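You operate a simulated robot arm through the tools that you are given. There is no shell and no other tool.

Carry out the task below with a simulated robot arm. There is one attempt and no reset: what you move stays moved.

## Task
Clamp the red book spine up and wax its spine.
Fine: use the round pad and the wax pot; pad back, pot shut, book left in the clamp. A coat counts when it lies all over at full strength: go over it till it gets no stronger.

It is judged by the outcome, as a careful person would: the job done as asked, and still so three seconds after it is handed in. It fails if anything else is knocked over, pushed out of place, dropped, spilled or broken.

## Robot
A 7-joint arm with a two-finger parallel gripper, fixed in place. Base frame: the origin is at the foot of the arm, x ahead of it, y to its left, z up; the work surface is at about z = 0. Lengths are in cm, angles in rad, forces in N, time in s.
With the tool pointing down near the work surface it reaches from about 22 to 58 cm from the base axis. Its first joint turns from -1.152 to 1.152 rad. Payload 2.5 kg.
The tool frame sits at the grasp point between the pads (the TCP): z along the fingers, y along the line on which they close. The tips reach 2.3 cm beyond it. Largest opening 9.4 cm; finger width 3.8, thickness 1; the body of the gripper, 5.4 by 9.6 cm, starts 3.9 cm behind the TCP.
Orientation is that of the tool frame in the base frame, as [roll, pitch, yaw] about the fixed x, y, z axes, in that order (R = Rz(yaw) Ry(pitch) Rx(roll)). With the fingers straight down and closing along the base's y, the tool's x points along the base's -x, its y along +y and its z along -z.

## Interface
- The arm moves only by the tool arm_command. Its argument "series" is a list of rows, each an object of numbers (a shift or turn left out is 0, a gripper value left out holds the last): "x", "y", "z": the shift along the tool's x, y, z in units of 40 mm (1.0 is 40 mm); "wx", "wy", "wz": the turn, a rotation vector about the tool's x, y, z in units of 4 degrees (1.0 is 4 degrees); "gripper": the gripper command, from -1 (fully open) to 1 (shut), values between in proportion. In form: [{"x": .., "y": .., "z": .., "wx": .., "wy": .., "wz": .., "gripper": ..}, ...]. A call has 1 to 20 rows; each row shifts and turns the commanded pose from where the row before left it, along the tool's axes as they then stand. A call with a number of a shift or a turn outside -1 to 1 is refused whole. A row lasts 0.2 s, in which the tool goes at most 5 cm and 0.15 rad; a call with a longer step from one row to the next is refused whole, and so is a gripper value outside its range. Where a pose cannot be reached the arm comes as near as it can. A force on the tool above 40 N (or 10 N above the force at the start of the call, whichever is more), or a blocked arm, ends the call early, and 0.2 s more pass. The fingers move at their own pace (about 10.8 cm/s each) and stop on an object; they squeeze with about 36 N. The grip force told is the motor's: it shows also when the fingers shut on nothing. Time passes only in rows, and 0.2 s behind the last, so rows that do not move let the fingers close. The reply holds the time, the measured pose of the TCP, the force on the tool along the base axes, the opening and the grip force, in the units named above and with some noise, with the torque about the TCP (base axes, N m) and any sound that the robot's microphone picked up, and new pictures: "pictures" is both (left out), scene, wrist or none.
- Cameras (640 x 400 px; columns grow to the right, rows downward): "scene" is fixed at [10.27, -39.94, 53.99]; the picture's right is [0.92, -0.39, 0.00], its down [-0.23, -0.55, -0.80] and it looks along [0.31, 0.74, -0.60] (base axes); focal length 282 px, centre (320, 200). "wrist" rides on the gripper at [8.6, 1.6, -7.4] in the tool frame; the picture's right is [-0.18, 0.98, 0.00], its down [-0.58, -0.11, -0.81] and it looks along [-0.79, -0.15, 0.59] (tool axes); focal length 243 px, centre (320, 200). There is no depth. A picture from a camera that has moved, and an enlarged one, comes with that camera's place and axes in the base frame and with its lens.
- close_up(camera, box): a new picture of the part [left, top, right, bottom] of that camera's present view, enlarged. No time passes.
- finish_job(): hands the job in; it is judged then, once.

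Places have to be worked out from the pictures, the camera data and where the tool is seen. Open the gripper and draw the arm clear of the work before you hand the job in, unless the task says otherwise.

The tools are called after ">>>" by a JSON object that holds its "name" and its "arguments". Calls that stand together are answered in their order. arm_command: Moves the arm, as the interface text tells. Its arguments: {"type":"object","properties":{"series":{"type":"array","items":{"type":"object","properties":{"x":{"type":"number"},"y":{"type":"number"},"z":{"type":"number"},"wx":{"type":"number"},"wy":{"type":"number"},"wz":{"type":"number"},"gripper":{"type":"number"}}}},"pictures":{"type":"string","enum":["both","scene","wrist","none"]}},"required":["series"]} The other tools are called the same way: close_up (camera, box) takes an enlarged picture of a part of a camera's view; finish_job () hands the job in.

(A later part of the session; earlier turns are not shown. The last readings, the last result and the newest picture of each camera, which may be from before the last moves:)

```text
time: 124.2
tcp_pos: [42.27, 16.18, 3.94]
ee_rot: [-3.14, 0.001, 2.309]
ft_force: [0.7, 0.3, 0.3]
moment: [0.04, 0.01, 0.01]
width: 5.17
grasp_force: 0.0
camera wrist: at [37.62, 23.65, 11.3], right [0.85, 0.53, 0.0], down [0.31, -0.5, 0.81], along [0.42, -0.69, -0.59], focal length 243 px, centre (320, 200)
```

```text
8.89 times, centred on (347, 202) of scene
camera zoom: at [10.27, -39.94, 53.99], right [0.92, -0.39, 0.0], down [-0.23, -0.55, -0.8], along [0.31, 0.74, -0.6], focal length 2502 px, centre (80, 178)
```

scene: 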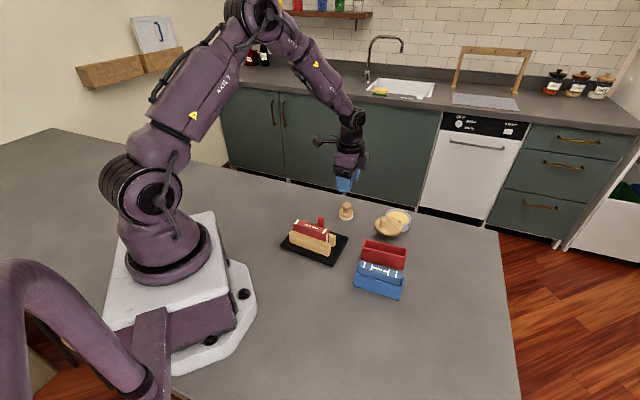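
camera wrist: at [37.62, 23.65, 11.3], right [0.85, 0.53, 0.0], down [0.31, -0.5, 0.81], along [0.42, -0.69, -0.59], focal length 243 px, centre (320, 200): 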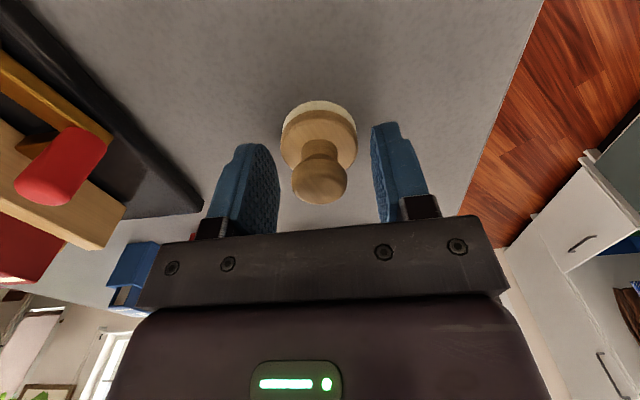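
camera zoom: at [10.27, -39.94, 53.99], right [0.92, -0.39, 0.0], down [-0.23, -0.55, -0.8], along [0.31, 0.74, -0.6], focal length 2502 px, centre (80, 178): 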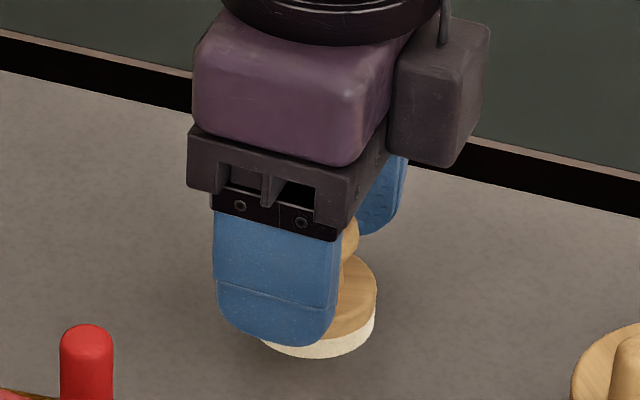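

The new view suggests the knob sits a bit higher and about 0.3 cm toward the camera from my grasp centre. I adjust: raise to TCP z≈4.6 so the knob's widest ring lies mid-pad, shift 0.25 cm, and close.

>>> {"name": "arm_command", "arguments": {"series": [{"x": 0.06, "y": 0.01, "z": -0.16}, {}, {"gripper": 0.2}, {"gripper": 0.4}, {"gripper": 0.7}, {"gripper": 1}, {"gripper": 1}, {"gripper": 1}], "pictures": "wrist"}}

>>> {"name": "close_up", "arguments": {"camera": "wrist", "box": [200, 60, 430, 240]}}

>>> {"name": "close_up", "arguments": {"camera": "scene", "box": [325, 180, 369, 225]}}

```text
time: 126.0
tcp_pos: [42.11, 16.42, 4.53]
ee_rot: [-3.141, 0.0, 2.308]
ft_force: [-0.5, 0.9, 2.3]
moment: [0.04, 0.02, 0.0]
width: 2.57
grasp_force: 36.3
camera wrist: at [37.46, 23.9, 12.03], right [0.85, 0.53, 0.0], down [0.31, -0.5, 0.81], along [0.42, -0.69, -0.59], focal length 243 px, centre (320, 200)
```

wrist: 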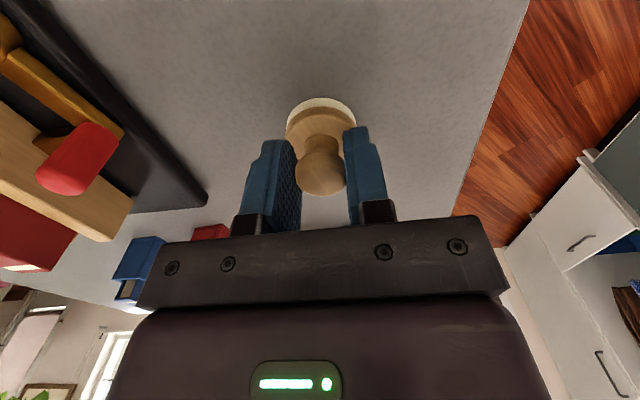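

```text
2.22 times, centred on (315, 150) of wrist
camera zoom: at [37.46, 23.9, 12.03], right [0.85, 0.53, 0.0], down [0.31, -0.5, 0.81], along [0.42, -0.69, -0.59], focal length 539 px, centre (331, 311)
```

zoom: 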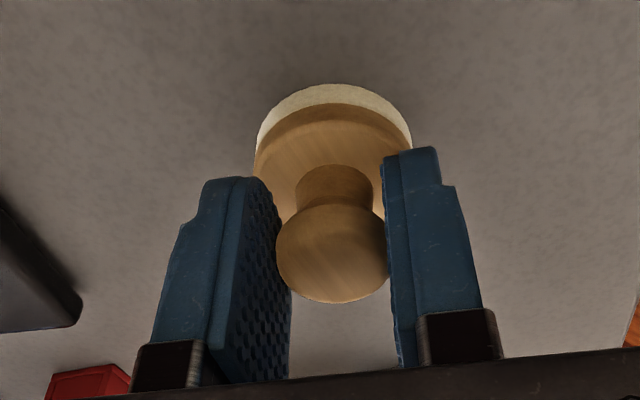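

```text
8.89 times, centred on (347, 202) of scene
camera zoom: at [10.27, -39.94, 53.99], right [0.92, -0.39, 0.0], down [-0.23, -0.55, -0.8], along [0.31, 0.74, -0.6], focal length 2502 px, centre (80, 178)
```

zoom: 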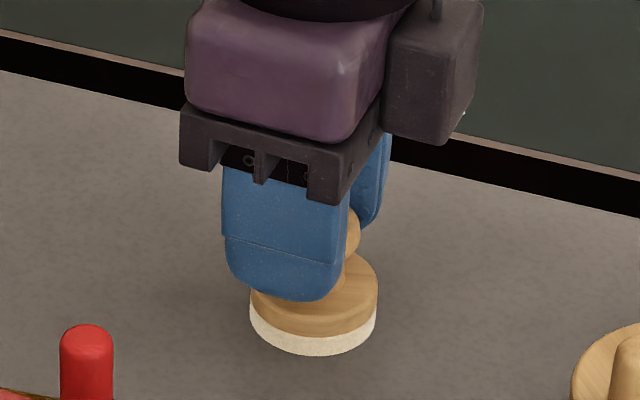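

Gripped again (2.57 cm). I lift very slowly by a few millimetres and check the width.

>>> {"name": "arm_command", "arguments": {"series": [{"z": -0.05, "gripper": 1}, {"z": -0.05, "gripper": 1}, {"z": -0.05, "gripper": 1}, {"gripper": 1}], "pictures": "none"}}

>>> {"name": "close_up", "arguments": {"camera": "scene", "box": [325, 180, 369, 225]}}

```text
time: 127.0
tcp_pos: [42.24, 16.35, 5.13]
ee_rot: [-3.14, -0.001, 2.309]
ft_force: [0.4, 0.9, 0.3]
moment: [0.0, 0.02, -0.03]
width: 2.58
grasp_force: 35.9
```

```text
8.89 times, centred on (347, 202) of scene
camera zoom: at [10.27, -39.94, 53.99], right [0.92, -0.39, 0.0], down [-0.23, -0.55, -0.8], along [0.31, 0.74, -0.6], focal length 2502 px, centre (80, 178)
```

zoom: 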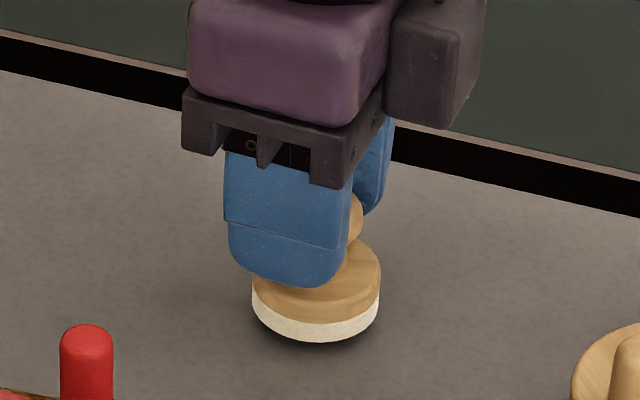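

The pad is off the table this time. I lift on slowly to a safe height.

>>> {"name": "arm_command", "arguments": {"series": [{"z": -0.1, "gripper": 1}, {"z": -0.15}, {"z": -0.2}, {"z": -0.2}, {"z": -0.25}, {"z": -0.25}, {"z": -0.25}, {"z": -0.25}, {"z": -0.2}, {"z": -0.1}, {}], "pictures": "both"}}

>>> {"name": "close_up", "arguments": {"camera": "scene", "box": [320, 150, 380, 225]}}

>>> {"name": "close_up", "arguments": {"camera": "wrist", "box": [200, 60, 430, 240]}}

```text
time: 129.4
tcp_pos: [42.16, 16.49, 12.93]
ee_rot: [3.141, 0.0, 2.31]
ft_force: [-0.3, 0.5, -0.5]
moment: [-0.02, -0.01, 0.02]
width: 2.54
grasp_force: 36.0
camera wrist: at [37.46, 23.92, 20.37], right [0.85, 0.52, 0.0], down [0.31, -0.5, 0.81], along [0.42, -0.69, -0.59], focal length 243 px, centre (320, 200)
```

scene: 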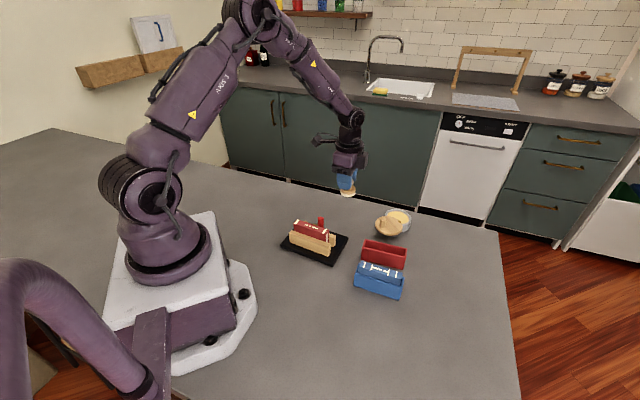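
wrist: 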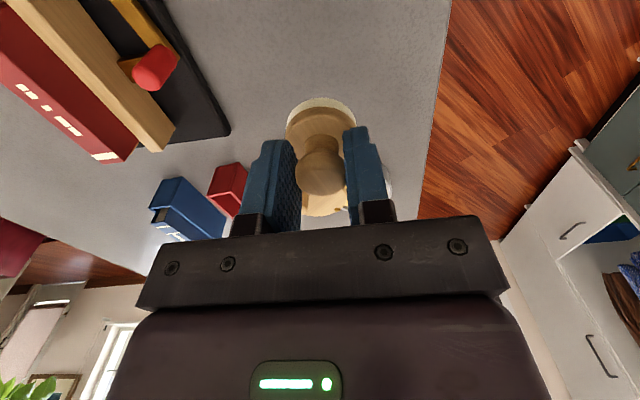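

```text
5.33 times, centred on (350, 188) of scene
camera zoom: at [10.27, -39.94, 53.99], right [0.92, -0.39, 0.0], down [-0.23, -0.55, -0.8], along [0.31, 0.74, -0.6], focal length 1501 px, centre (160, 267)
```

zoom: 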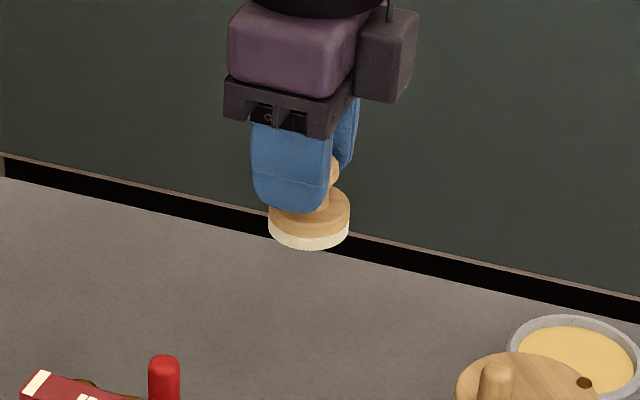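

```text
2.22 times, centred on (315, 150) of wrist
camera zoom: at [37.46, 23.92, 20.37], right [0.85, 0.52, 0.0], down [0.31, -0.5, 0.81], along [0.42, -0.69, -0.59], focal length 539 px, centre (331, 311)
```

zoom: 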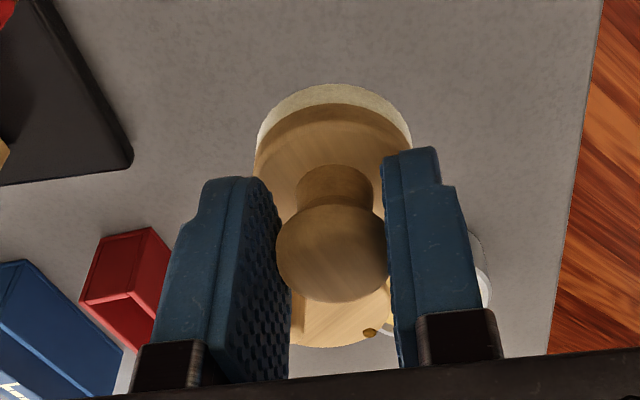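

The pad hangs straight in the grip. I carry it slowly to above the open wax.

>>> {"name": "arm_command", "arguments": {"series": [{"x": -0.2, "y": 0.03, "gripper": 1}, {"x": -0.35, "y": 0.055}, {"x": -0.4, "y": 0.06}, {"x": -0.4, "y": 0.06}, {"x": -0.4, "y": 0.06}, {"x": -0.4, "y": 0.06}, {"x": -0.4, "y": 0.06}, {"x": -0.4, "y": 0.06}, {"x": -0.4, "y": 0.06}, {"x": -0.32, "y": 0.055}, {}], "pictures": "both"}}

>>> {"name": "close_up", "arguments": {"camera": "scene", "box": [365, 165, 435, 240]}}

>>> {"name": "close_up", "arguments": {"camera": "wrist", "box": [200, 0, 430, 240]}}

```text
time: 131.8
tcp_pos: [53.73, 7.05, 12.84]
ee_rot: [-3.141, -0.001, 2.309]
ft_force: [-0.1, -0.9, -0.7]
moment: [-0.01, -0.03, 0.0]
width: 2.56
grasp_force: 35.6
camera wrist: at [49.02, 14.56, 20.28], right [0.85, 0.53, 0.0], down [0.31, -0.5, 0.81], along [0.42, -0.69, -0.59], focal length 243 px, centre (320, 200)
```

scene: 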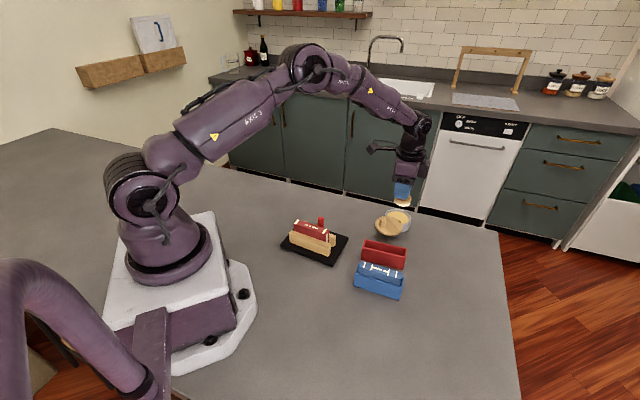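
wrist: 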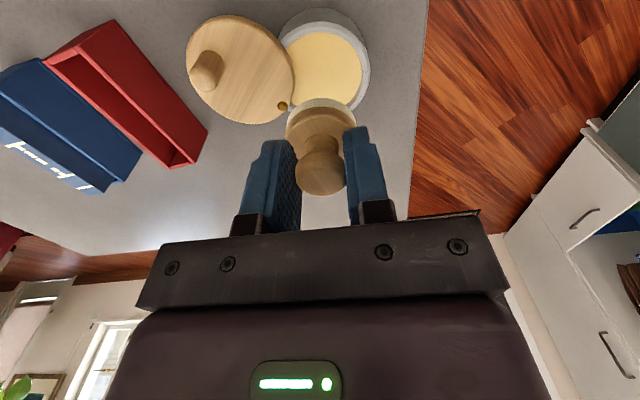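

```text
5.33 times, centred on (400, 202) of scene
camera zoom: at [10.27, -39.94, 53.99], right [0.92, -0.39, 0.0], down [-0.23, -0.55, -0.8], along [0.31, 0.74, -0.6], focal length 1501 px, centre (-107, 187)
```

zoom: 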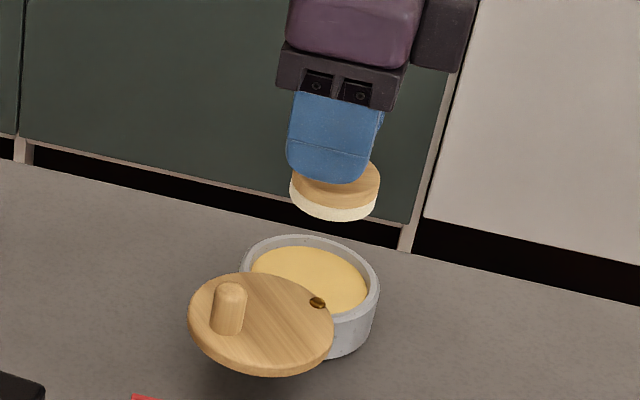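

```text
1.67 times, centred on (315, 120) of wrist
camera zoom: at [49.02, 14.56, 20.28], right [0.85, 0.53, 0.0], down [0.31, -0.5, 0.81], along [0.42, -0.69, -0.59], focal length 404 px, centre (328, 333)
```

zoom: 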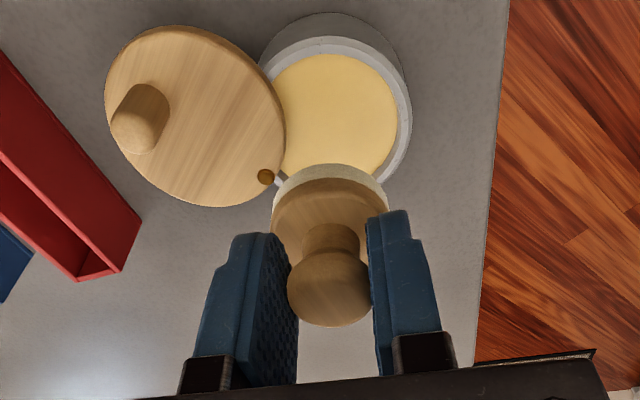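

Pot centre is about (53.5, 7.0) and the pad hangs over (53.8, 6.95), with about 0.4 cm clearance to the lid edge and pot wall. I lower it to just above the rim and check.

>>> {"name": "arm_command", "arguments": {"series": [{"z": 0.25, "gripper": 1}, {"z": 0.3}, {"z": 0.3}, {"z": 0.3}, {}], "pictures": "both"}}

>>> {"name": "close_up", "arguments": {"camera": "scene", "box": [365, 175, 435, 240]}}

>>> {"name": "close_up", "arguments": {"camera": "wrist", "box": [200, 0, 430, 240]}}

```text
time: 133.0
tcp_pos: [53.72, 7.09, 8.39]
ee_rot: [3.14, 0.0, 2.309]
ft_force: [0.4, -0.5, 8.7]
moment: [-0.11, 0.19, -0.02]
width: 2.59
grasp_force: 35.9
camera wrist: at [49.02, 14.57, 15.79], right [0.85, 0.53, 0.0], down [0.31, -0.5, 0.81], along [0.43, -0.69, -0.59], focal length 243 px, centre (320, 200)
```

scene: 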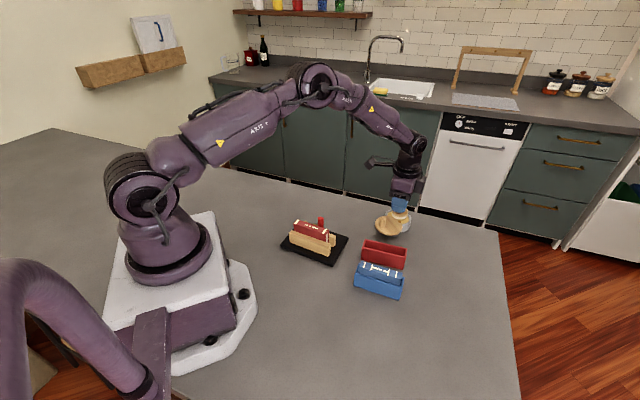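
wrist: 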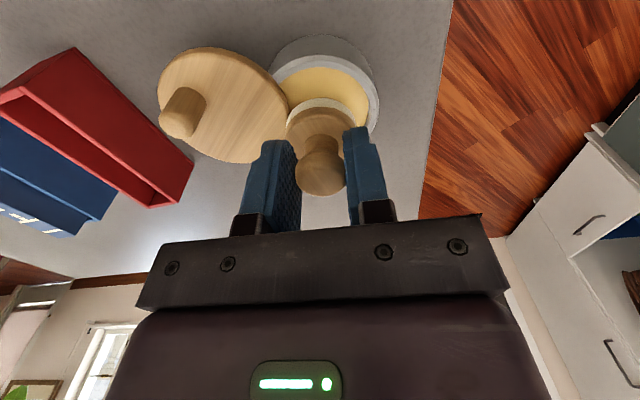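

```text
6.15 times, centred on (400, 208) of scene
camera zoom: at [10.27, -39.94, 53.99], right [0.92, -0.39, 0.0], down [-0.23, -0.55, -0.8], along [0.31, 0.74, -0.6], focal length 1732 px, centre (-172, 154)
```

zoom: 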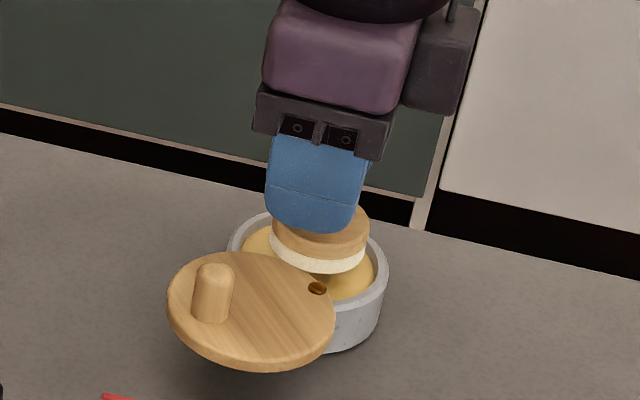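

```text
1.67 times, centred on (315, 120) of wrist
camera zoom: at [49.02, 14.57, 15.79], right [0.85, 0.53, 0.0], down [0.31, -0.5, 0.81], along [0.43, -0.69, -0.59], focal length 404 px, centre (328, 333)
```

zoom: 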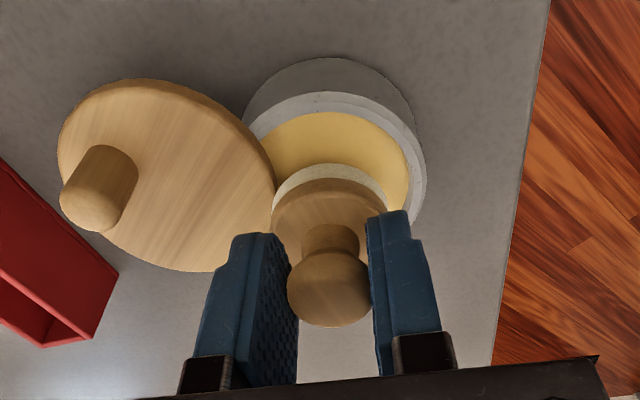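

A light contact of about 9 N shows with the pad bottom near z≈3.9, possibly on the lid's edge. I zoom in to see before going on.

>>> {"name": "close_up", "arguments": {"camera": "scene", "box": [385, 200, 415, 230]}}

>>> {"name": "close_up", "arguments": {"camera": "wrist", "box": [250, 60, 390, 170]}}

```text
13.33 times, centred on (400, 215) of scene
camera zoom: at [10.27, -39.94, 53.99], right [0.92, -0.39, 0.0], down [-0.23, -0.55, -0.8], along [0.31, 0.74, -0.6], focal length 3753 px, centre (-747, 0)
```

zoom: 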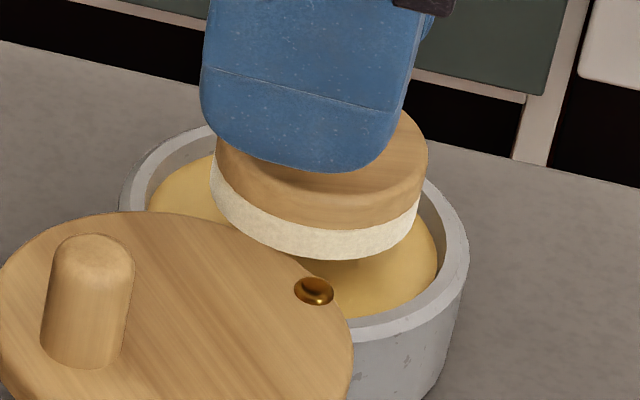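

```text
3.64 times, centred on (320, 115) of wrist
camera zoom: at [49.02, 14.57, 15.79], right [0.85, 0.53, 0.0], down [0.31, -0.5, 0.81], along [0.43, -0.69, -0.59], focal length 882 px, centre (320, 509)
```

zoom: 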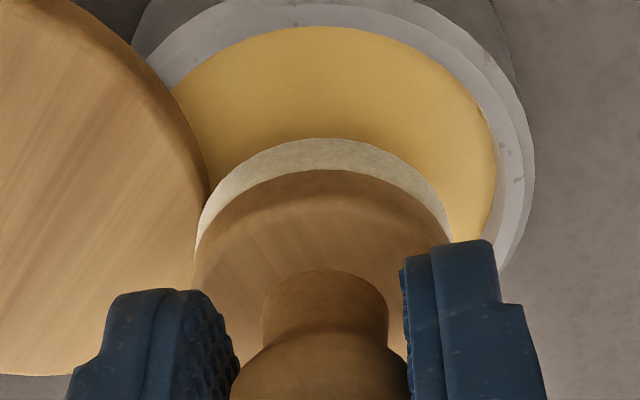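

The pad's edge is touching the lid's edge; the free window between lid and pot wall is centred about 0.45 cm further along. I raise a little, shift to pad centre ≈(54.06, 7.32), and lower again gently.

>>> {"name": "arm_command", "arguments": {"series": [{"z": -0.12, "gripper": 1}, {"x": 0.047, "y": 0.1}, {"z": 0.1}, {"z": 0.08}, {}], "pictures": "none"}}

>>> {"name": "close_up", "arguments": {"camera": "scene", "box": [385, 200, 415, 230]}}

>>> {"name": "close_up", "arguments": {"camera": "wrist", "box": [250, 60, 390, 170]}}

```text
time: 134.2
tcp_pos: [53.74, 7.29, 8.07]
ee_rot: [3.141, 0.0, 2.308]
ft_force: [0.5, -1.0, -0.2]
moment: [-0.02, 0.01, 0.0]
width: 2.58
grasp_force: 36.3
```

```text
13.33 times, centred on (400, 215) of scene
camera zoom: at [10.27, -39.94, 53.99], right [0.92, -0.39, 0.0], down [-0.23, -0.55, -0.8], along [0.31, 0.74, -0.6], focal length 3753 px, centre (-747, 0)
```

zoom: 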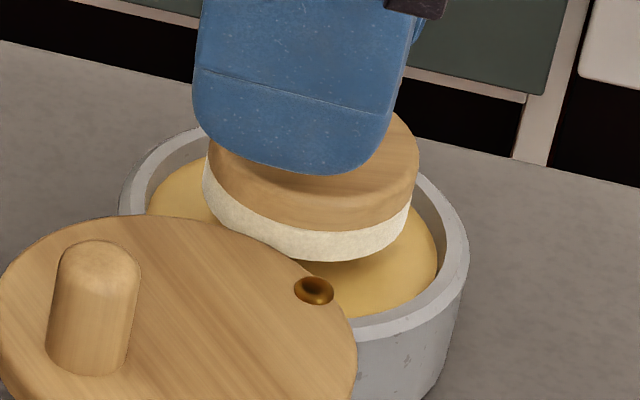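

```text
3.64 times, centred on (320, 115) of wrist
camera zoom: at [49.13, 14.9, 15.46], right [0.85, 0.53, 0.0], down [0.31, -0.5, 0.81], along [0.42, -0.69, -0.59], focal length 882 px, centre (320, 509)
```

zoom: 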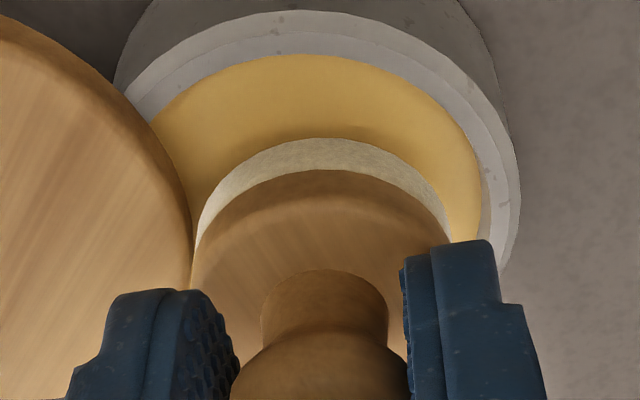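

No contact now with the pad edge already below the lid top. I shift 0.15 cm more away from the lid and lower in small steps to the wax.

>>> {"name": "arm_command", "arguments": {"series": [{"y": 0.04, "gripper": 1}, {"z": 0.05}, {"z": 0.05}, {}], "pictures": "none"}}

>>> {"name": "arm_command", "arguments": {"series": [{"z": 0.03, "gripper": 1}, {}], "pictures": "none"}}

```text
time: 135.2
tcp_pos: [53.88, 7.59, 7.64]
ee_rot: [3.14, 0.0, 2.309]
ft_force: [0.5, 1.0, -0.3]
moment: [0.04, 0.01, -0.02]
width: 2.56
grasp_force: 36.0
```

```text
time: 135.8
tcp_pos: [54.01, 7.51, 7.52]
ee_rot: [-3.141, 0.001, 2.31]
ft_force: [-0.3, 0.4, -0.5]
moment: [0.01, 0.02, -0.01]
width: 2.58
grasp_force: 35.5
```

>>> {"name": "arm_command", "arguments": {"series": [{"z": 0.03, "gripper": 1}, {}], "pictures": "none"}}

>>> {"name": "arm_command", "arguments": {"series": [{"z": 0.03, "gripper": 1}, {}], "pictures": "none"}}

>>> {"name": "close_up", "arguments": {"camera": "scene", "box": [385, 200, 415, 230]}}

```text
time: 136.4
tcp_pos: [54.03, 7.67, 7.49]
ee_rot: [-3.141, 0.001, 2.309]
ft_force: [0.8, -0.1, -0.5]
moment: [0.02, -0.01, 0.01]
width: 2.57
grasp_force: 36.4
```

```text
time: 137.0
tcp_pos: [53.92, 7.54, 7.28]
ee_rot: [3.141, 0.001, 2.308]
ft_force: [0.6, 0.2, -0.9]
moment: [0.0, 0.04, 0.0]
width: 2.56
grasp_force: 36.2
```

```text
13.33 times, centred on (400, 215) of scene
camera zoom: at [10.27, -39.94, 53.99], right [0.92, -0.39, 0.0], down [-0.23, -0.55, -0.8], along [0.31, 0.74, -0.6], focal length 3753 px, centre (-747, 0)
```

zoom: 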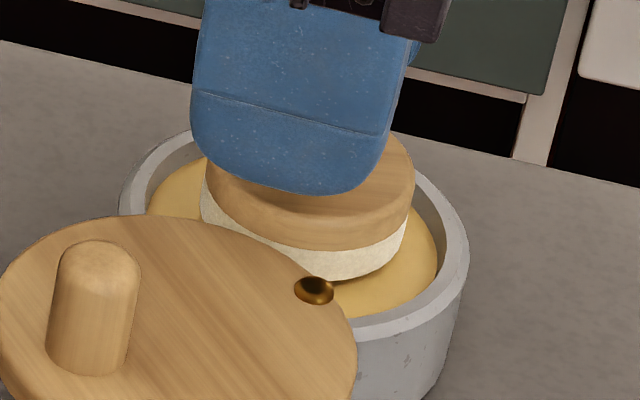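

No contact yet at pad bottom z≈2.75. I continue down in small steps.

>>> {"name": "arm_command", "arguments": {"series": [{"z": 0.03, "gripper": 1}, {}], "pictures": "none"}}

>>> {"name": "arm_command", "arguments": {"series": [{"z": 0.03, "gripper": 1}, {}], "pictures": "none"}}

>>> {"name": "arm_command", "arguments": {"series": [{"z": 0.03, "gripper": 1}, {}], "pictures": "none"}}

```text
time: 137.6
tcp_pos: [54.02, 7.49, 7.28]
ee_rot: [3.141, 0.001, 2.308]
ft_force: [-0.1, -0.2, -1.1]
moment: [0.02, -0.02, 0.02]
width: 2.57
grasp_force: 36.6
```

```text
time: 138.2
tcp_pos: [54.0, 7.52, 7.0]
ee_rot: [-3.141, -0.001, 2.309]
ft_force: [-0.6, -0.9, 1.8]
moment: [0.02, 0.01, 0.04]
width: 2.57
grasp_force: 36.2
```

```text
time: 138.8
tcp_pos: [54.07, 7.6, 7.18]
ee_rot: [3.138, 0.001, 2.31]
ft_force: [-4.7, -0.1, 13.6]
moment: [0.09, 0.19, 0.0]
width: 2.56
grasp_force: 36.0
```

Contact with the wax: 13.6 N. I dwell there with a small twist to load the pad, then look.

>>> {"name": "arm_command", "arguments": {"series": [{"wz": 0.5, "gripper": 1}, {"wz": 0.5}, {"wz": -0.5}, {"wz": -0.5}, {"wz": -0.5}, {"wz": -0.5}, {"wz": 0.5}, {"wz": 0.5}, {}], "pictures": "both"}}

>>> {"name": "close_up", "arguments": {"camera": "scene", "box": [385, 200, 415, 230]}}

>>> {"name": "close_up", "arguments": {"camera": "wrist", "box": [250, 60, 390, 170]}}

```text
time: 140.8
tcp_pos: [54.05, 7.62, 7.07]
ee_rot: [3.139, 0.001, 2.306]
ft_force: [0.7, 0.4, 20.3]
moment: [-0.07, -0.11, -0.02]
width: 2.56
grasp_force: 35.5
camera wrist: at [49.35, 15.03, 14.46], right [0.85, 0.52, 0.0], down [0.31, -0.5, 0.81], along [0.42, -0.69, -0.59], focal length 243 px, centre (320, 200)
```

scene: 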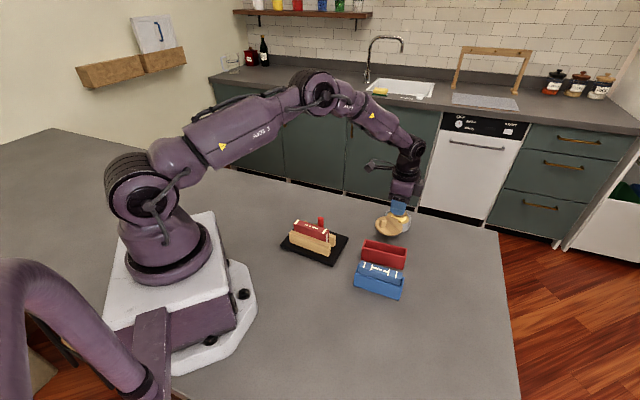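
wrist: 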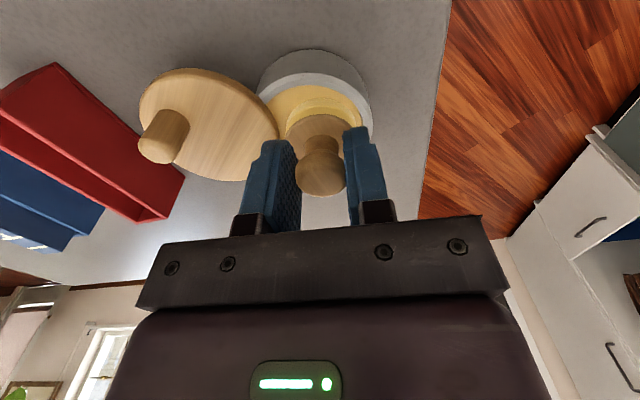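

```text
13.33 times, centred on (400, 215) of scene
camera zoom: at [10.26, -39.94, 53.99], right [0.92, -0.39, 0.0], down [-0.23, -0.55, -0.8], along [0.31, 0.74, -0.6], focal length 3753 px, centre (-747, 0)
```

zoom: 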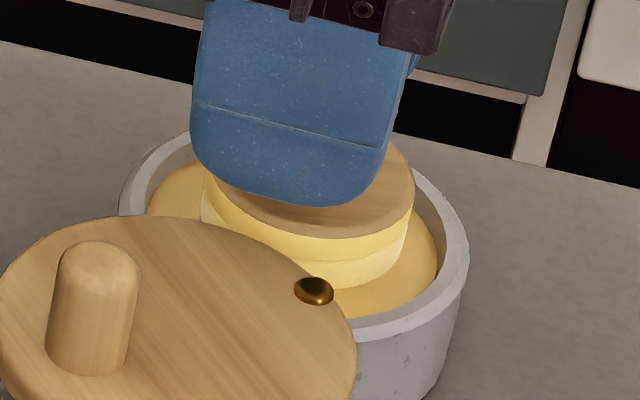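

```text
3.64 times, centred on (320, 115) of wrist
camera zoom: at [49.35, 15.03, 14.46], right [0.85, 0.52, 0.0], down [0.31, -0.5, 0.81], along [0.42, -0.69, -0.59], focal length 882 px, centre (320, 509)
```

zoom: 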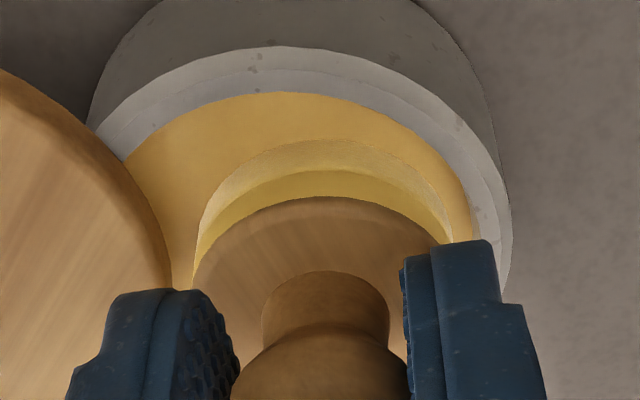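

The pad's felt has turned yellow: it is loaded with wax. I lift it straight out slowly.

>>> {"name": "arm_command", "arguments": {"series": [{"z": -0.05, "gripper": 1}, {"z": -0.08}, {"z": -0.1}, {"z": -0.15}, {"z": -0.2}, {"z": -0.25}, {"z": -0.3}, {"z": -0.3}, {"z": -0.3}, {"z": -0.25}, {}], "pictures": "both"}}

>>> {"name": "close_up", "arguments": {"camera": "scene", "box": [365, 160, 435, 240]}}

```text
time: 143.2
tcp_pos: [53.89, 7.43, 14.73]
ee_rot: [-3.141, 0.001, 2.309]
ft_force: [0.2, 0.2, 0.1]
moment: [0.02, 0.01, 0.0]
width: 2.58
grasp_force: 36.6
camera wrist: at [49.2, 15.0, 22.18], right [0.85, 0.53, 0.0], down [0.31, -0.5, 0.81], along [0.42, -0.69, -0.59], focal length 243 px, centre (320, 200)
```

scene: 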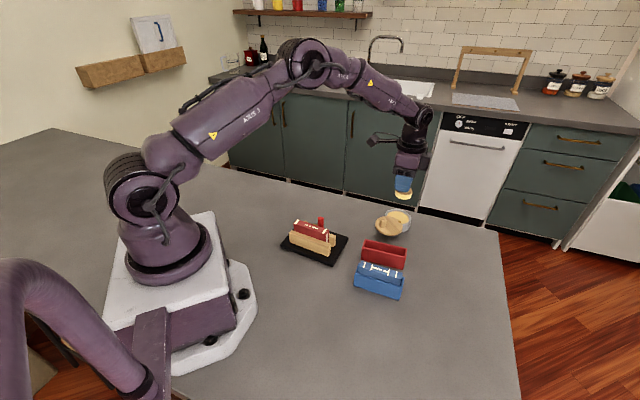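
wrist: 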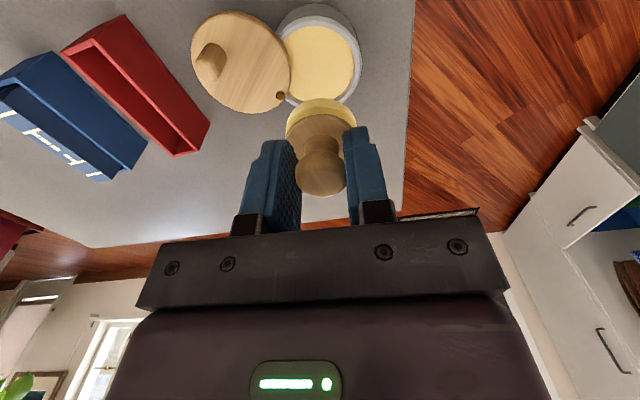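

```text
5.00 times, centred on (400, 200) of scene
camera zoom: at [10.27, -39.94, 53.99], right [0.92, -0.39, 0.0], down [-0.23, -0.55, -0.8], along [0.31, 0.74, -0.6], focal length 1407 px, centre (-80, 200)
```

zoom: 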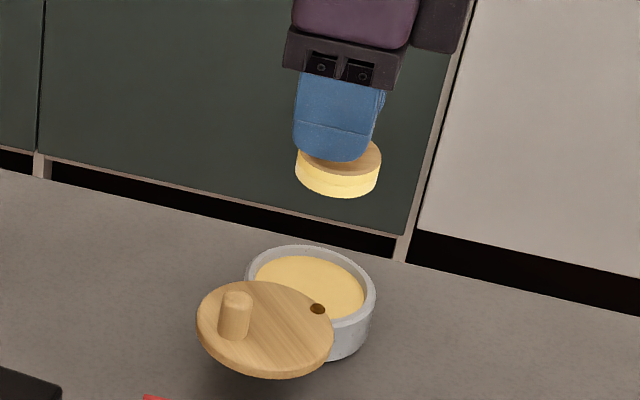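

The pot is undisturbed and the pad is waxed. I carry it over to the clamped book at moderate speed.

>>> {"name": "arm_command", "arguments": {"series": [{"x": 0.15, "y": -0.16, "gripper": 1}, {"x": 0.3, "y": -0.31}, {"x": 0.3, "y": -0.31}, {"x": 0.3, "y": -0.31}, {"x": 0.3, "y": -0.31}, {"x": 0.3, "y": -0.31}, {"x": 0.3, "y": -0.31}, {"x": 0.3, "y": -0.31}, {"x": 0.3, "y": -0.31}, {"x": 0.3, "y": -0.31}, {"x": 0.3, "y": -0.31}, {"x": 0.3, "y": -0.31}, {"x": 0.3, "y": -0.31}, {"x": 0.3, "y": -0.31}, {"x": 0.3, "y": -0.31}, {"x": 0.14, "y": -0.15}, {}], "pictures": "both"}}

>>> {"name": "close_up", "arguments": {"camera": "scene", "box": [280, 165, 360, 265]}}

>>> {"name": "close_up", "arguments": {"camera": "wrist", "box": [200, 0, 430, 240]}}

```text
time: 146.8
tcp_pos: [28.19, 8.39, 14.84]
ee_rot: [-3.142, 0.0, 2.309]
ft_force: [0.3, -0.9, -1.3]
moment: [-0.01, -0.02, 0.01]
width: 2.58
grasp_force: 36.2
camera wrist: at [23.5, 15.89, 22.3], right [0.85, 0.52, 0.0], down [0.31, -0.5, 0.81], along [0.42, -0.69, -0.59], focal length 243 px, centre (320, 200)
```

scene: 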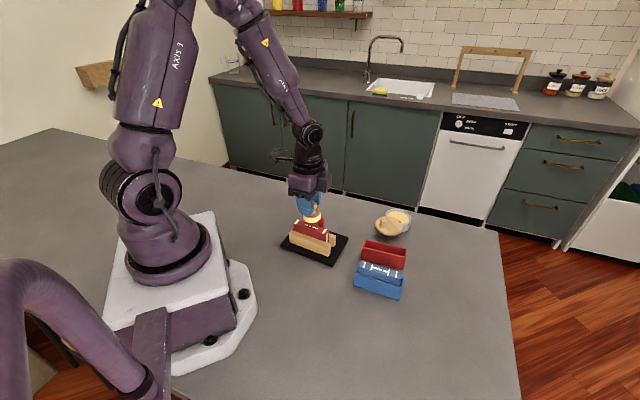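
wrist: 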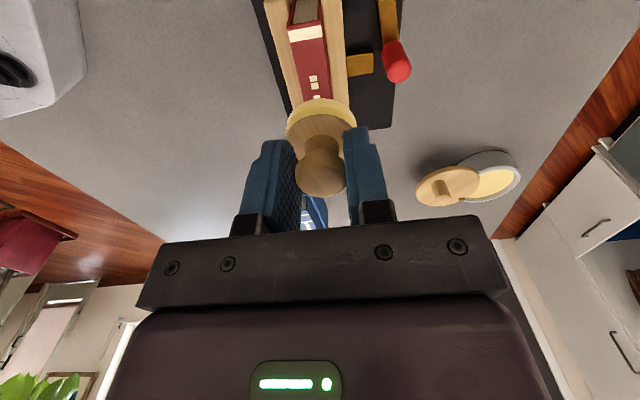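

```text
4.00 times, centred on (320, 215) of scene
camera zoom: at [10.27, -39.94, 53.99], right [0.92, -0.39, 0.0], down [-0.23, -0.55, -0.8], along [0.31, 0.74, -0.6], focal length 1126 px, centre (320, 140)
```

zoom: 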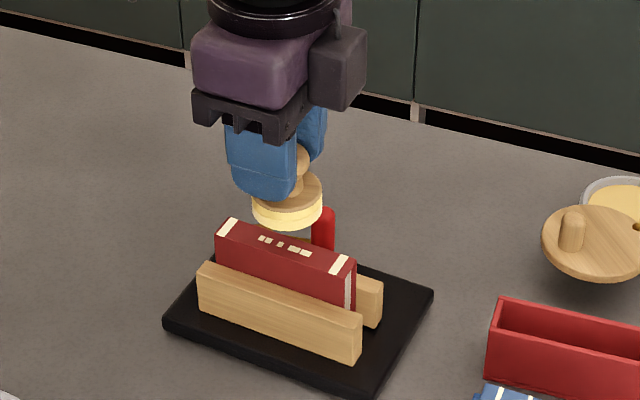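

```text
1.67 times, centred on (315, 120) of wrist
camera zoom: at [23.5, 15.89, 22.3], right [0.85, 0.52, 0.0], down [0.31, -0.5, 0.81], along [0.42, -0.69, -0.59], focal length 404 px, centre (328, 333)
```

zoom: 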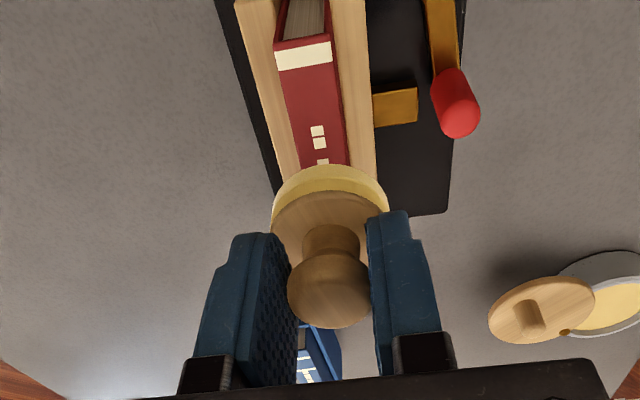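

The pad is above the spine's middle, about 0.2 cm off across it. I correct and lower towards the spine.

>>> {"name": "arm_command", "arguments": {"series": [{"y": -0.04, "z": 0.2, "gripper": 1}, {"z": 0.2}, {"z": 0.15}, {"z": 0.05}, {}], "pictures": "none"}}

>>> {"name": "close_up", "arguments": {"camera": "scene", "box": [285, 190, 350, 260]}}

```text
time: 148.0
tcp_pos: [28.13, 8.23, 12.47]
ee_rot: [3.141, -0.002, 2.309]
ft_force: [0.1, -0.6, 0.4]
moment: [-0.01, 0.0, -0.02]
width: 2.56
grasp_force: 36.6
```

```text
5.71 times, centred on (318, 225) of scene
camera zoom: at [10.27, -39.94, 53.99], right [0.92, -0.39, 0.0], down [-0.23, -0.55, -0.8], along [0.31, 0.74, -0.6], focal length 1608 px, centre (334, 57)
```

zoom: 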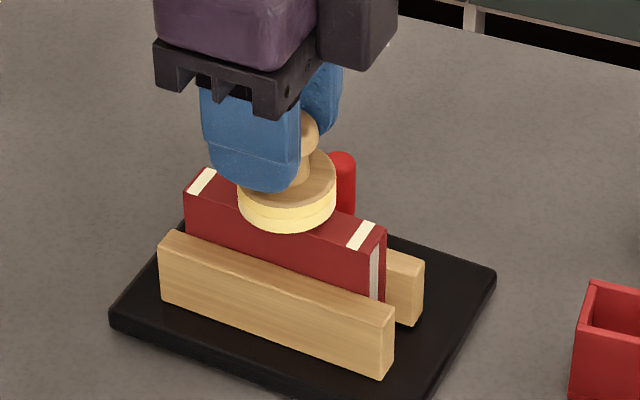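

About half a centimetre above the spine. I lower in tiny steps to contact.

>>> {"name": "arm_command", "arguments": {"series": [{"z": 0.05, "gripper": 1}, {"z": 0.03}, {}], "pictures": "none"}}

>>> {"name": "arm_command", "arguments": {"series": [{"z": 0.03, "gripper": 1}, {}], "pictures": "none"}}

>>> {"name": "arm_command", "arguments": {"series": [{"z": 0.03, "gripper": 1}, {}], "pictures": "none"}}

```text
time: 148.8
tcp_pos: [28.05, 8.16, 12.15]
ee_rot: [3.141, 0.0, 2.31]
ft_force: [-0.1, 0.0, 0.0]
moment: [0.05, -0.03, -0.02]
width: 2.58
grasp_force: 36.2
```

```text
time: 149.4
tcp_pos: [28.08, 8.13, 12.08]
ee_rot: [3.14, 0.0, 2.308]
ft_force: [0.9, 1.1, -1.0]
moment: [0.03, -0.01, 0.03]
width: 2.55
grasp_force: 35.8
```

```text
time: 150.0
tcp_pos: [28.05, 8.25, 11.85]
ee_rot: [3.14, -0.001, 2.309]
ft_force: [-2.9, -0.6, 10.7]
moment: [-0.11, 0.06, -0.03]
width: 2.56
grasp_force: 36.1
```

Contact on the spine: about 11 N. I wipe slowly toward the left end (+X) 2.7 cm and check.

>>> {"name": "arm_command", "arguments": {"series": [{"x": 0.135, "gripper": 1}, {"x": 0.135}, {"x": 0.135}, {"x": 0.135}, {"x": 0.135}, {}], "pictures": "both"}}

>>> {"name": "close_up", "arguments": {"camera": "scene", "box": [285, 190, 350, 260]}}

>>> {"name": "close_up", "arguments": {"camera": "wrist", "box": [200, 0, 430, 240]}}

```text
time: 151.4
tcp_pos: [26.14, 10.15, 11.88]
ee_rot: [-3.14, 0.001, 2.309]
ft_force: [2.2, -1.5, 7.8]
moment: [-0.16, -0.19, -0.01]
width: 2.57
grasp_force: 35.9
camera wrist: at [21.44, 17.73, 19.35], right [0.85, 0.52, 0.0], down [0.31, -0.5, 0.81], along [0.42, -0.69, -0.59], focal length 243 px, centre (320, 200)
```

scene: 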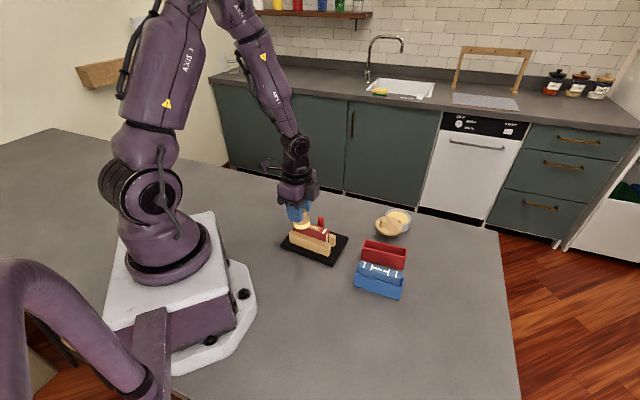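
wrist: 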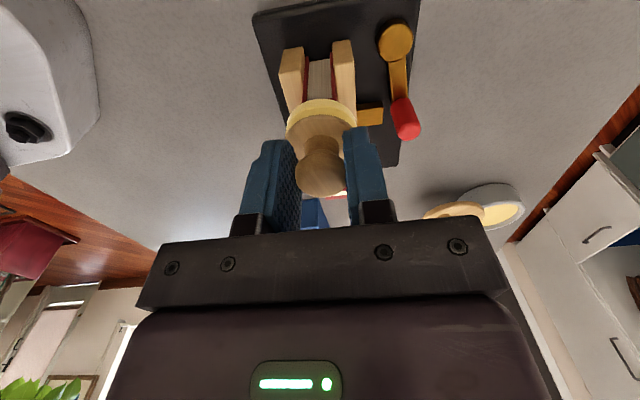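

```text
5.71 times, centred on (318, 225) of scene
camera zoom: at [10.27, -39.94, 53.99], right [0.92, -0.39, 0.0], down [-0.23, -0.55, -0.8], along [0.31, 0.74, -0.6], focal length 1608 px, centre (334, 57)
```

zoom: 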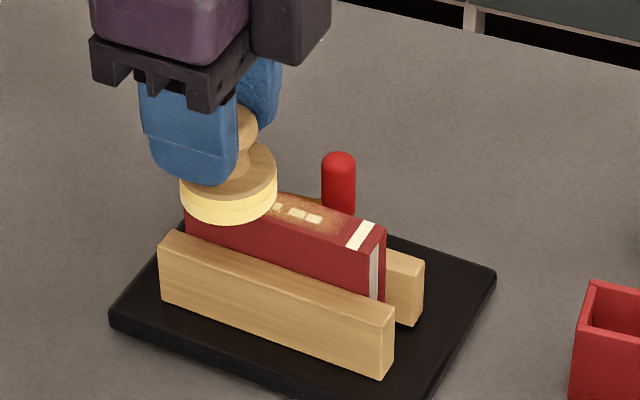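

```text
1.67 times, centred on (315, 120) of wrist
camera zoom: at [21.44, 17.73, 19.35], right [0.85, 0.52, 0.0], down [0.31, -0.5, 0.81], along [0.42, -0.69, -0.59], focal length 404 px, centre (328, 333)
```

zoom: 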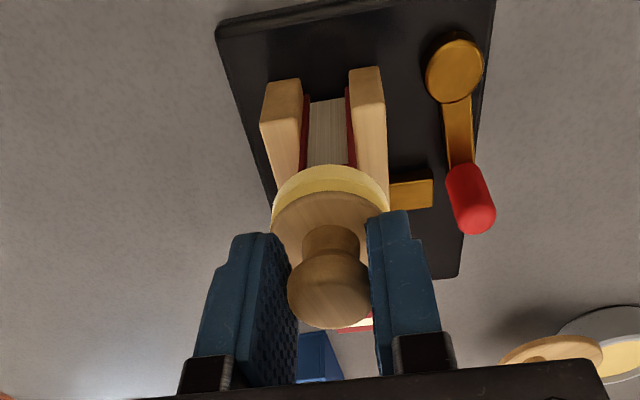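

A wax film appears on the spine. Now I wipe the whole way toward the right end.

>>> {"name": "arm_command", "arguments": {"series": [{"x": -0.135, "gripper": 1}, {"x": -0.135}, {"x": -0.135}, {"x": -0.135}, {"x": -0.135}, {"x": -0.135}, {"x": -0.135}, {"x": -0.135}, {"x": -0.135}, {"x": -0.135}, {}], "pictures": "scene"}}

>>> {"name": "close_up", "arguments": {"camera": "scene", "box": [285, 190, 350, 260]}}

```text
time: 153.8
tcp_pos: [29.81, 6.08, 11.76]
ee_rot: [-3.141, 0.0, 2.31]
ft_force: [-5.7, 5.9, 19.6]
moment: [0.13, 0.22, 0.02]
width: 2.57
grasp_force: 36.2
```

scene: 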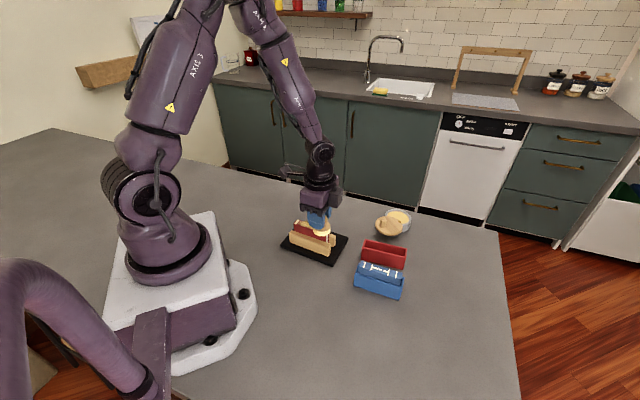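

```text
5.71 times, centred on (318, 225) of scene
camera zoom: at [10.27, -39.94, 53.99], right [0.92, -0.39, 0.0], down [-0.23, -0.55, -0.8], along [0.31, 0.74, -0.6], focal length 1608 px, centre (334, 57)
```

zoom: 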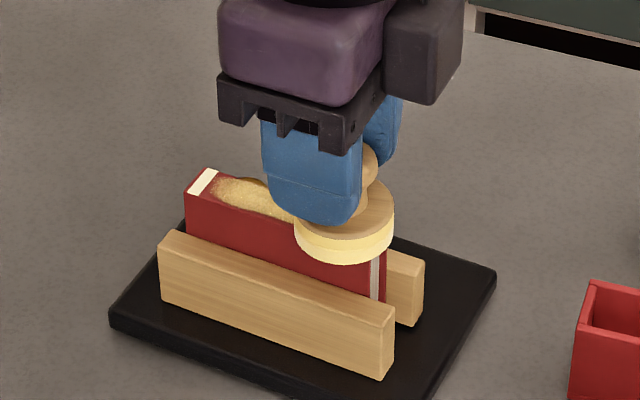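

The coat is building up, but the ends aren't covered yet. I extend the stroke further past both ends, keeping the pad's centre on the spine.

>>> {"name": "arm_command", "arguments": {"series": [{"x": -0.13, "gripper": 1}, {"x": -0.13}, {}, {"x": 0.13}, {"x": 0.13}, {"x": 0.13}, {"x": 0.13}, {"x": 0.13}, {"x": 0.13}, {"x": 0.13}, {"x": 0.13}, {"x": 0.13}, {"x": 0.13}, {"x": 0.13}, {"x": 0.13}, {"x": 0.13}, {"x": 0.13}, {}], "pictures": "scene"}}

>>> {"name": "close_up", "arguments": {"camera": "scene", "box": [285, 190, 350, 260]}}

```text
time: 157.6
tcp_pos: [25.7, 10.95, 11.87]
ee_rot: [3.141, 0.0, 2.31]
ft_force: [-0.7, -0.7, -0.2]
moment: [-0.01, -0.02, 0.02]
width: 2.57
grasp_force: 35.7
```

scene: 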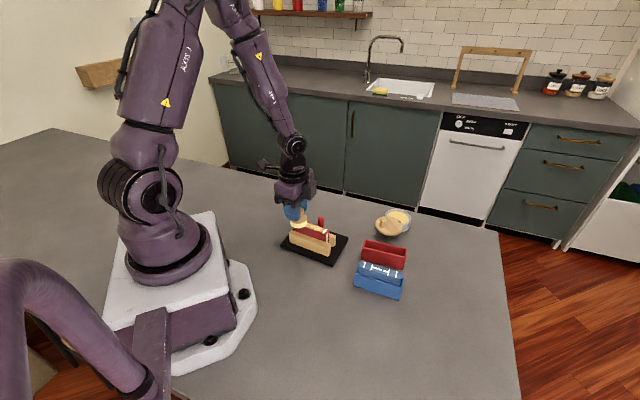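

```text
5.71 times, centred on (318, 225) of scene
camera zoom: at [10.27, -39.94, 53.99], right [0.92, -0.39, 0.0], down [-0.23, -0.55, -0.8], along [0.31, 0.74, -0.6], focal length 1608 px, centre (334, 57)
```

zoom: 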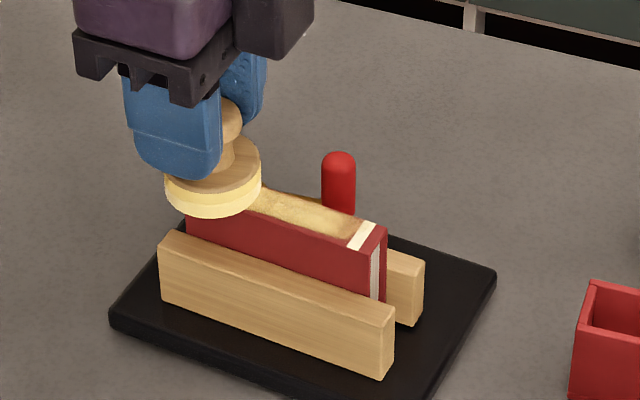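

Contact was lost at the left end (0 N), so the spine is slightly lower there or the path drifts. I press down a bit here and check.

>>> {"name": "arm_command", "arguments": {"series": [{"z": 0.025, "gripper": 1}, {}], "pictures": "none"}}

>>> {"name": "arm_command", "arguments": {"series": [{"z": 0.02, "gripper": 1}, {}], "pictures": "none"}}

```text
time: 158.2
tcp_pos: [25.67, 10.85, 11.87]
ee_rot: [3.139, 0.0, 2.309]
ft_force: [-2.0, -3.6, 12.8]
moment: [-0.22, -0.04, -0.05]
width: 2.55
grasp_force: 36.1
```

```text
time: 158.8
tcp_pos: [25.68, 10.81, 11.7]
ee_rot: [3.138, 0.002, 2.309]
ft_force: [-2.7, -0.3, 33.3]
moment: [-0.24, -0.24, 0.0]
width: 2.55
grasp_force: 36.4
```

Too firm (33 N); I ease back, work the left end with small strokes, then sweep right with a gentle height compensation.

>>> {"name": "arm_command", "arguments": {"series": [{"z": -0.018, "gripper": 1}, {"x": 0.06}, {"x": -0.12}, {"x": 0.12}, {"x": -0.12}, {"x": -0.13, "z": -0.0025}, {"x": -0.13, "z": -0.0025}, {"x": -0.13, "z": -0.0025}, {"x": -0.13, "z": -0.0025}, {"x": -0.13, "z": -0.0025}, {"x": -0.13, "z": -0.0025}, {"x": -0.13, "z": -0.0025}, {"x": -0.13, "z": -0.0025}, {"x": -0.13, "z": -0.0025}, {"x": -0.13, "z": -0.0025}, {"x": -0.13, "z": -0.0025}, {"x": -0.13, "z": -0.0025}, {"x": -0.13, "z": -0.0025}, {}], "pictures": "scene"}}

>>> {"name": "close_up", "arguments": {"camera": "scene", "box": [285, 190, 350, 260]}}

```text
time: 162.8
tcp_pos: [30.36, 5.68, 11.95]
ee_rot: [-3.141, 0.001, 2.31]
ft_force: [-0.5, 0.0, -0.4]
moment: [-0.02, 0.01, 0.01]
width: 2.53
grasp_force: 35.9
```

scene: 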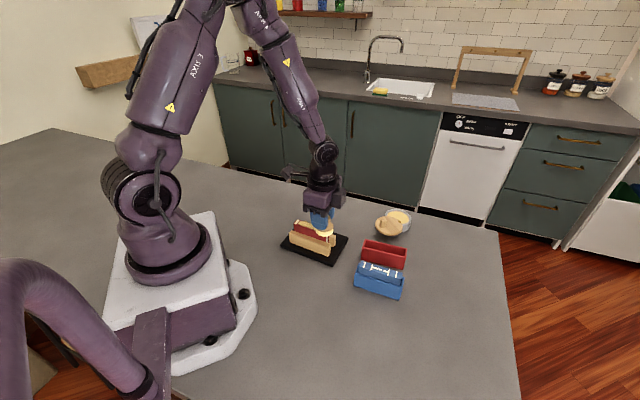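

```text
5.71 times, centred on (318, 225) of scene
camera zoom: at [10.27, -39.94, 53.99], right [0.92, -0.39, 0.0], down [-0.23, -0.55, -0.8], along [0.31, 0.74, -0.6], focal length 1608 px, centre (334, 57)
```

zoom: 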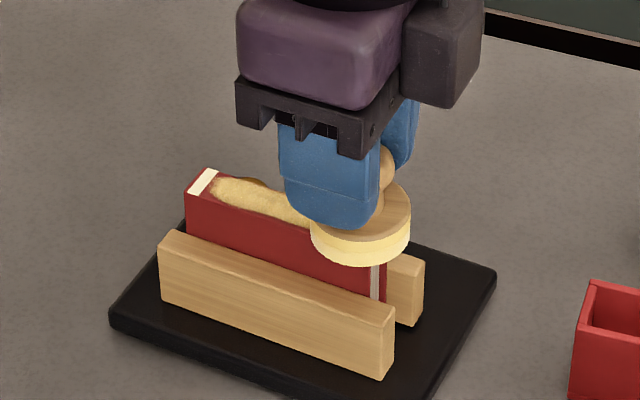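

>>> {"name": "close_up", "arguments": {"camera": "scene", "box": [300, 212, 330, 236]}}

```text
16.00 times, centred on (315, 224) of scene
camera zoom: at [10.27, -39.94, 53.99], right [0.92, -0.39, 0.0], down [-0.23, -0.55, -0.8], along [0.31, 0.74, -0.6], focal length 4503 px, centre (400, -184)
```

zoom: 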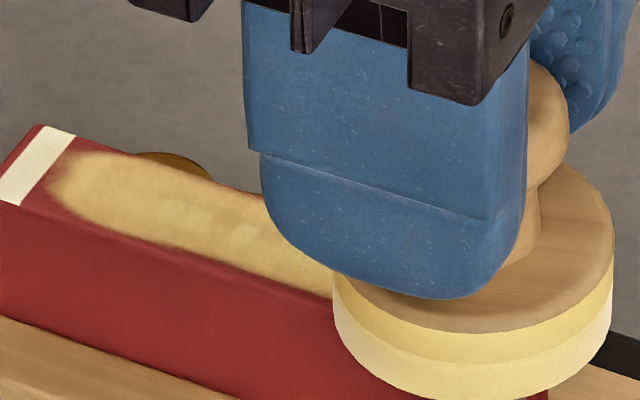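

The film is a soft-edged band: the front edge and the far left end are still thin. I'll press a little more, extend the strokes, and add sideways-shifted passes. First re-establish contact at the right end.

>>> {"name": "arm_command", "arguments": {"series": [{"x": -0.1, "z": 0.02, "gripper": 1}, {}], "pictures": "none"}}

```text
time: 163.4
tcp_pos: [30.49, 5.32, 11.77]
ee_rot: [-3.14, 0.001, 2.308]
ft_force: [0.0, 0.2, -0.7]
moment: [0.02, 0.03, 0.0]
width: 2.55
grasp_force: 35.5
```

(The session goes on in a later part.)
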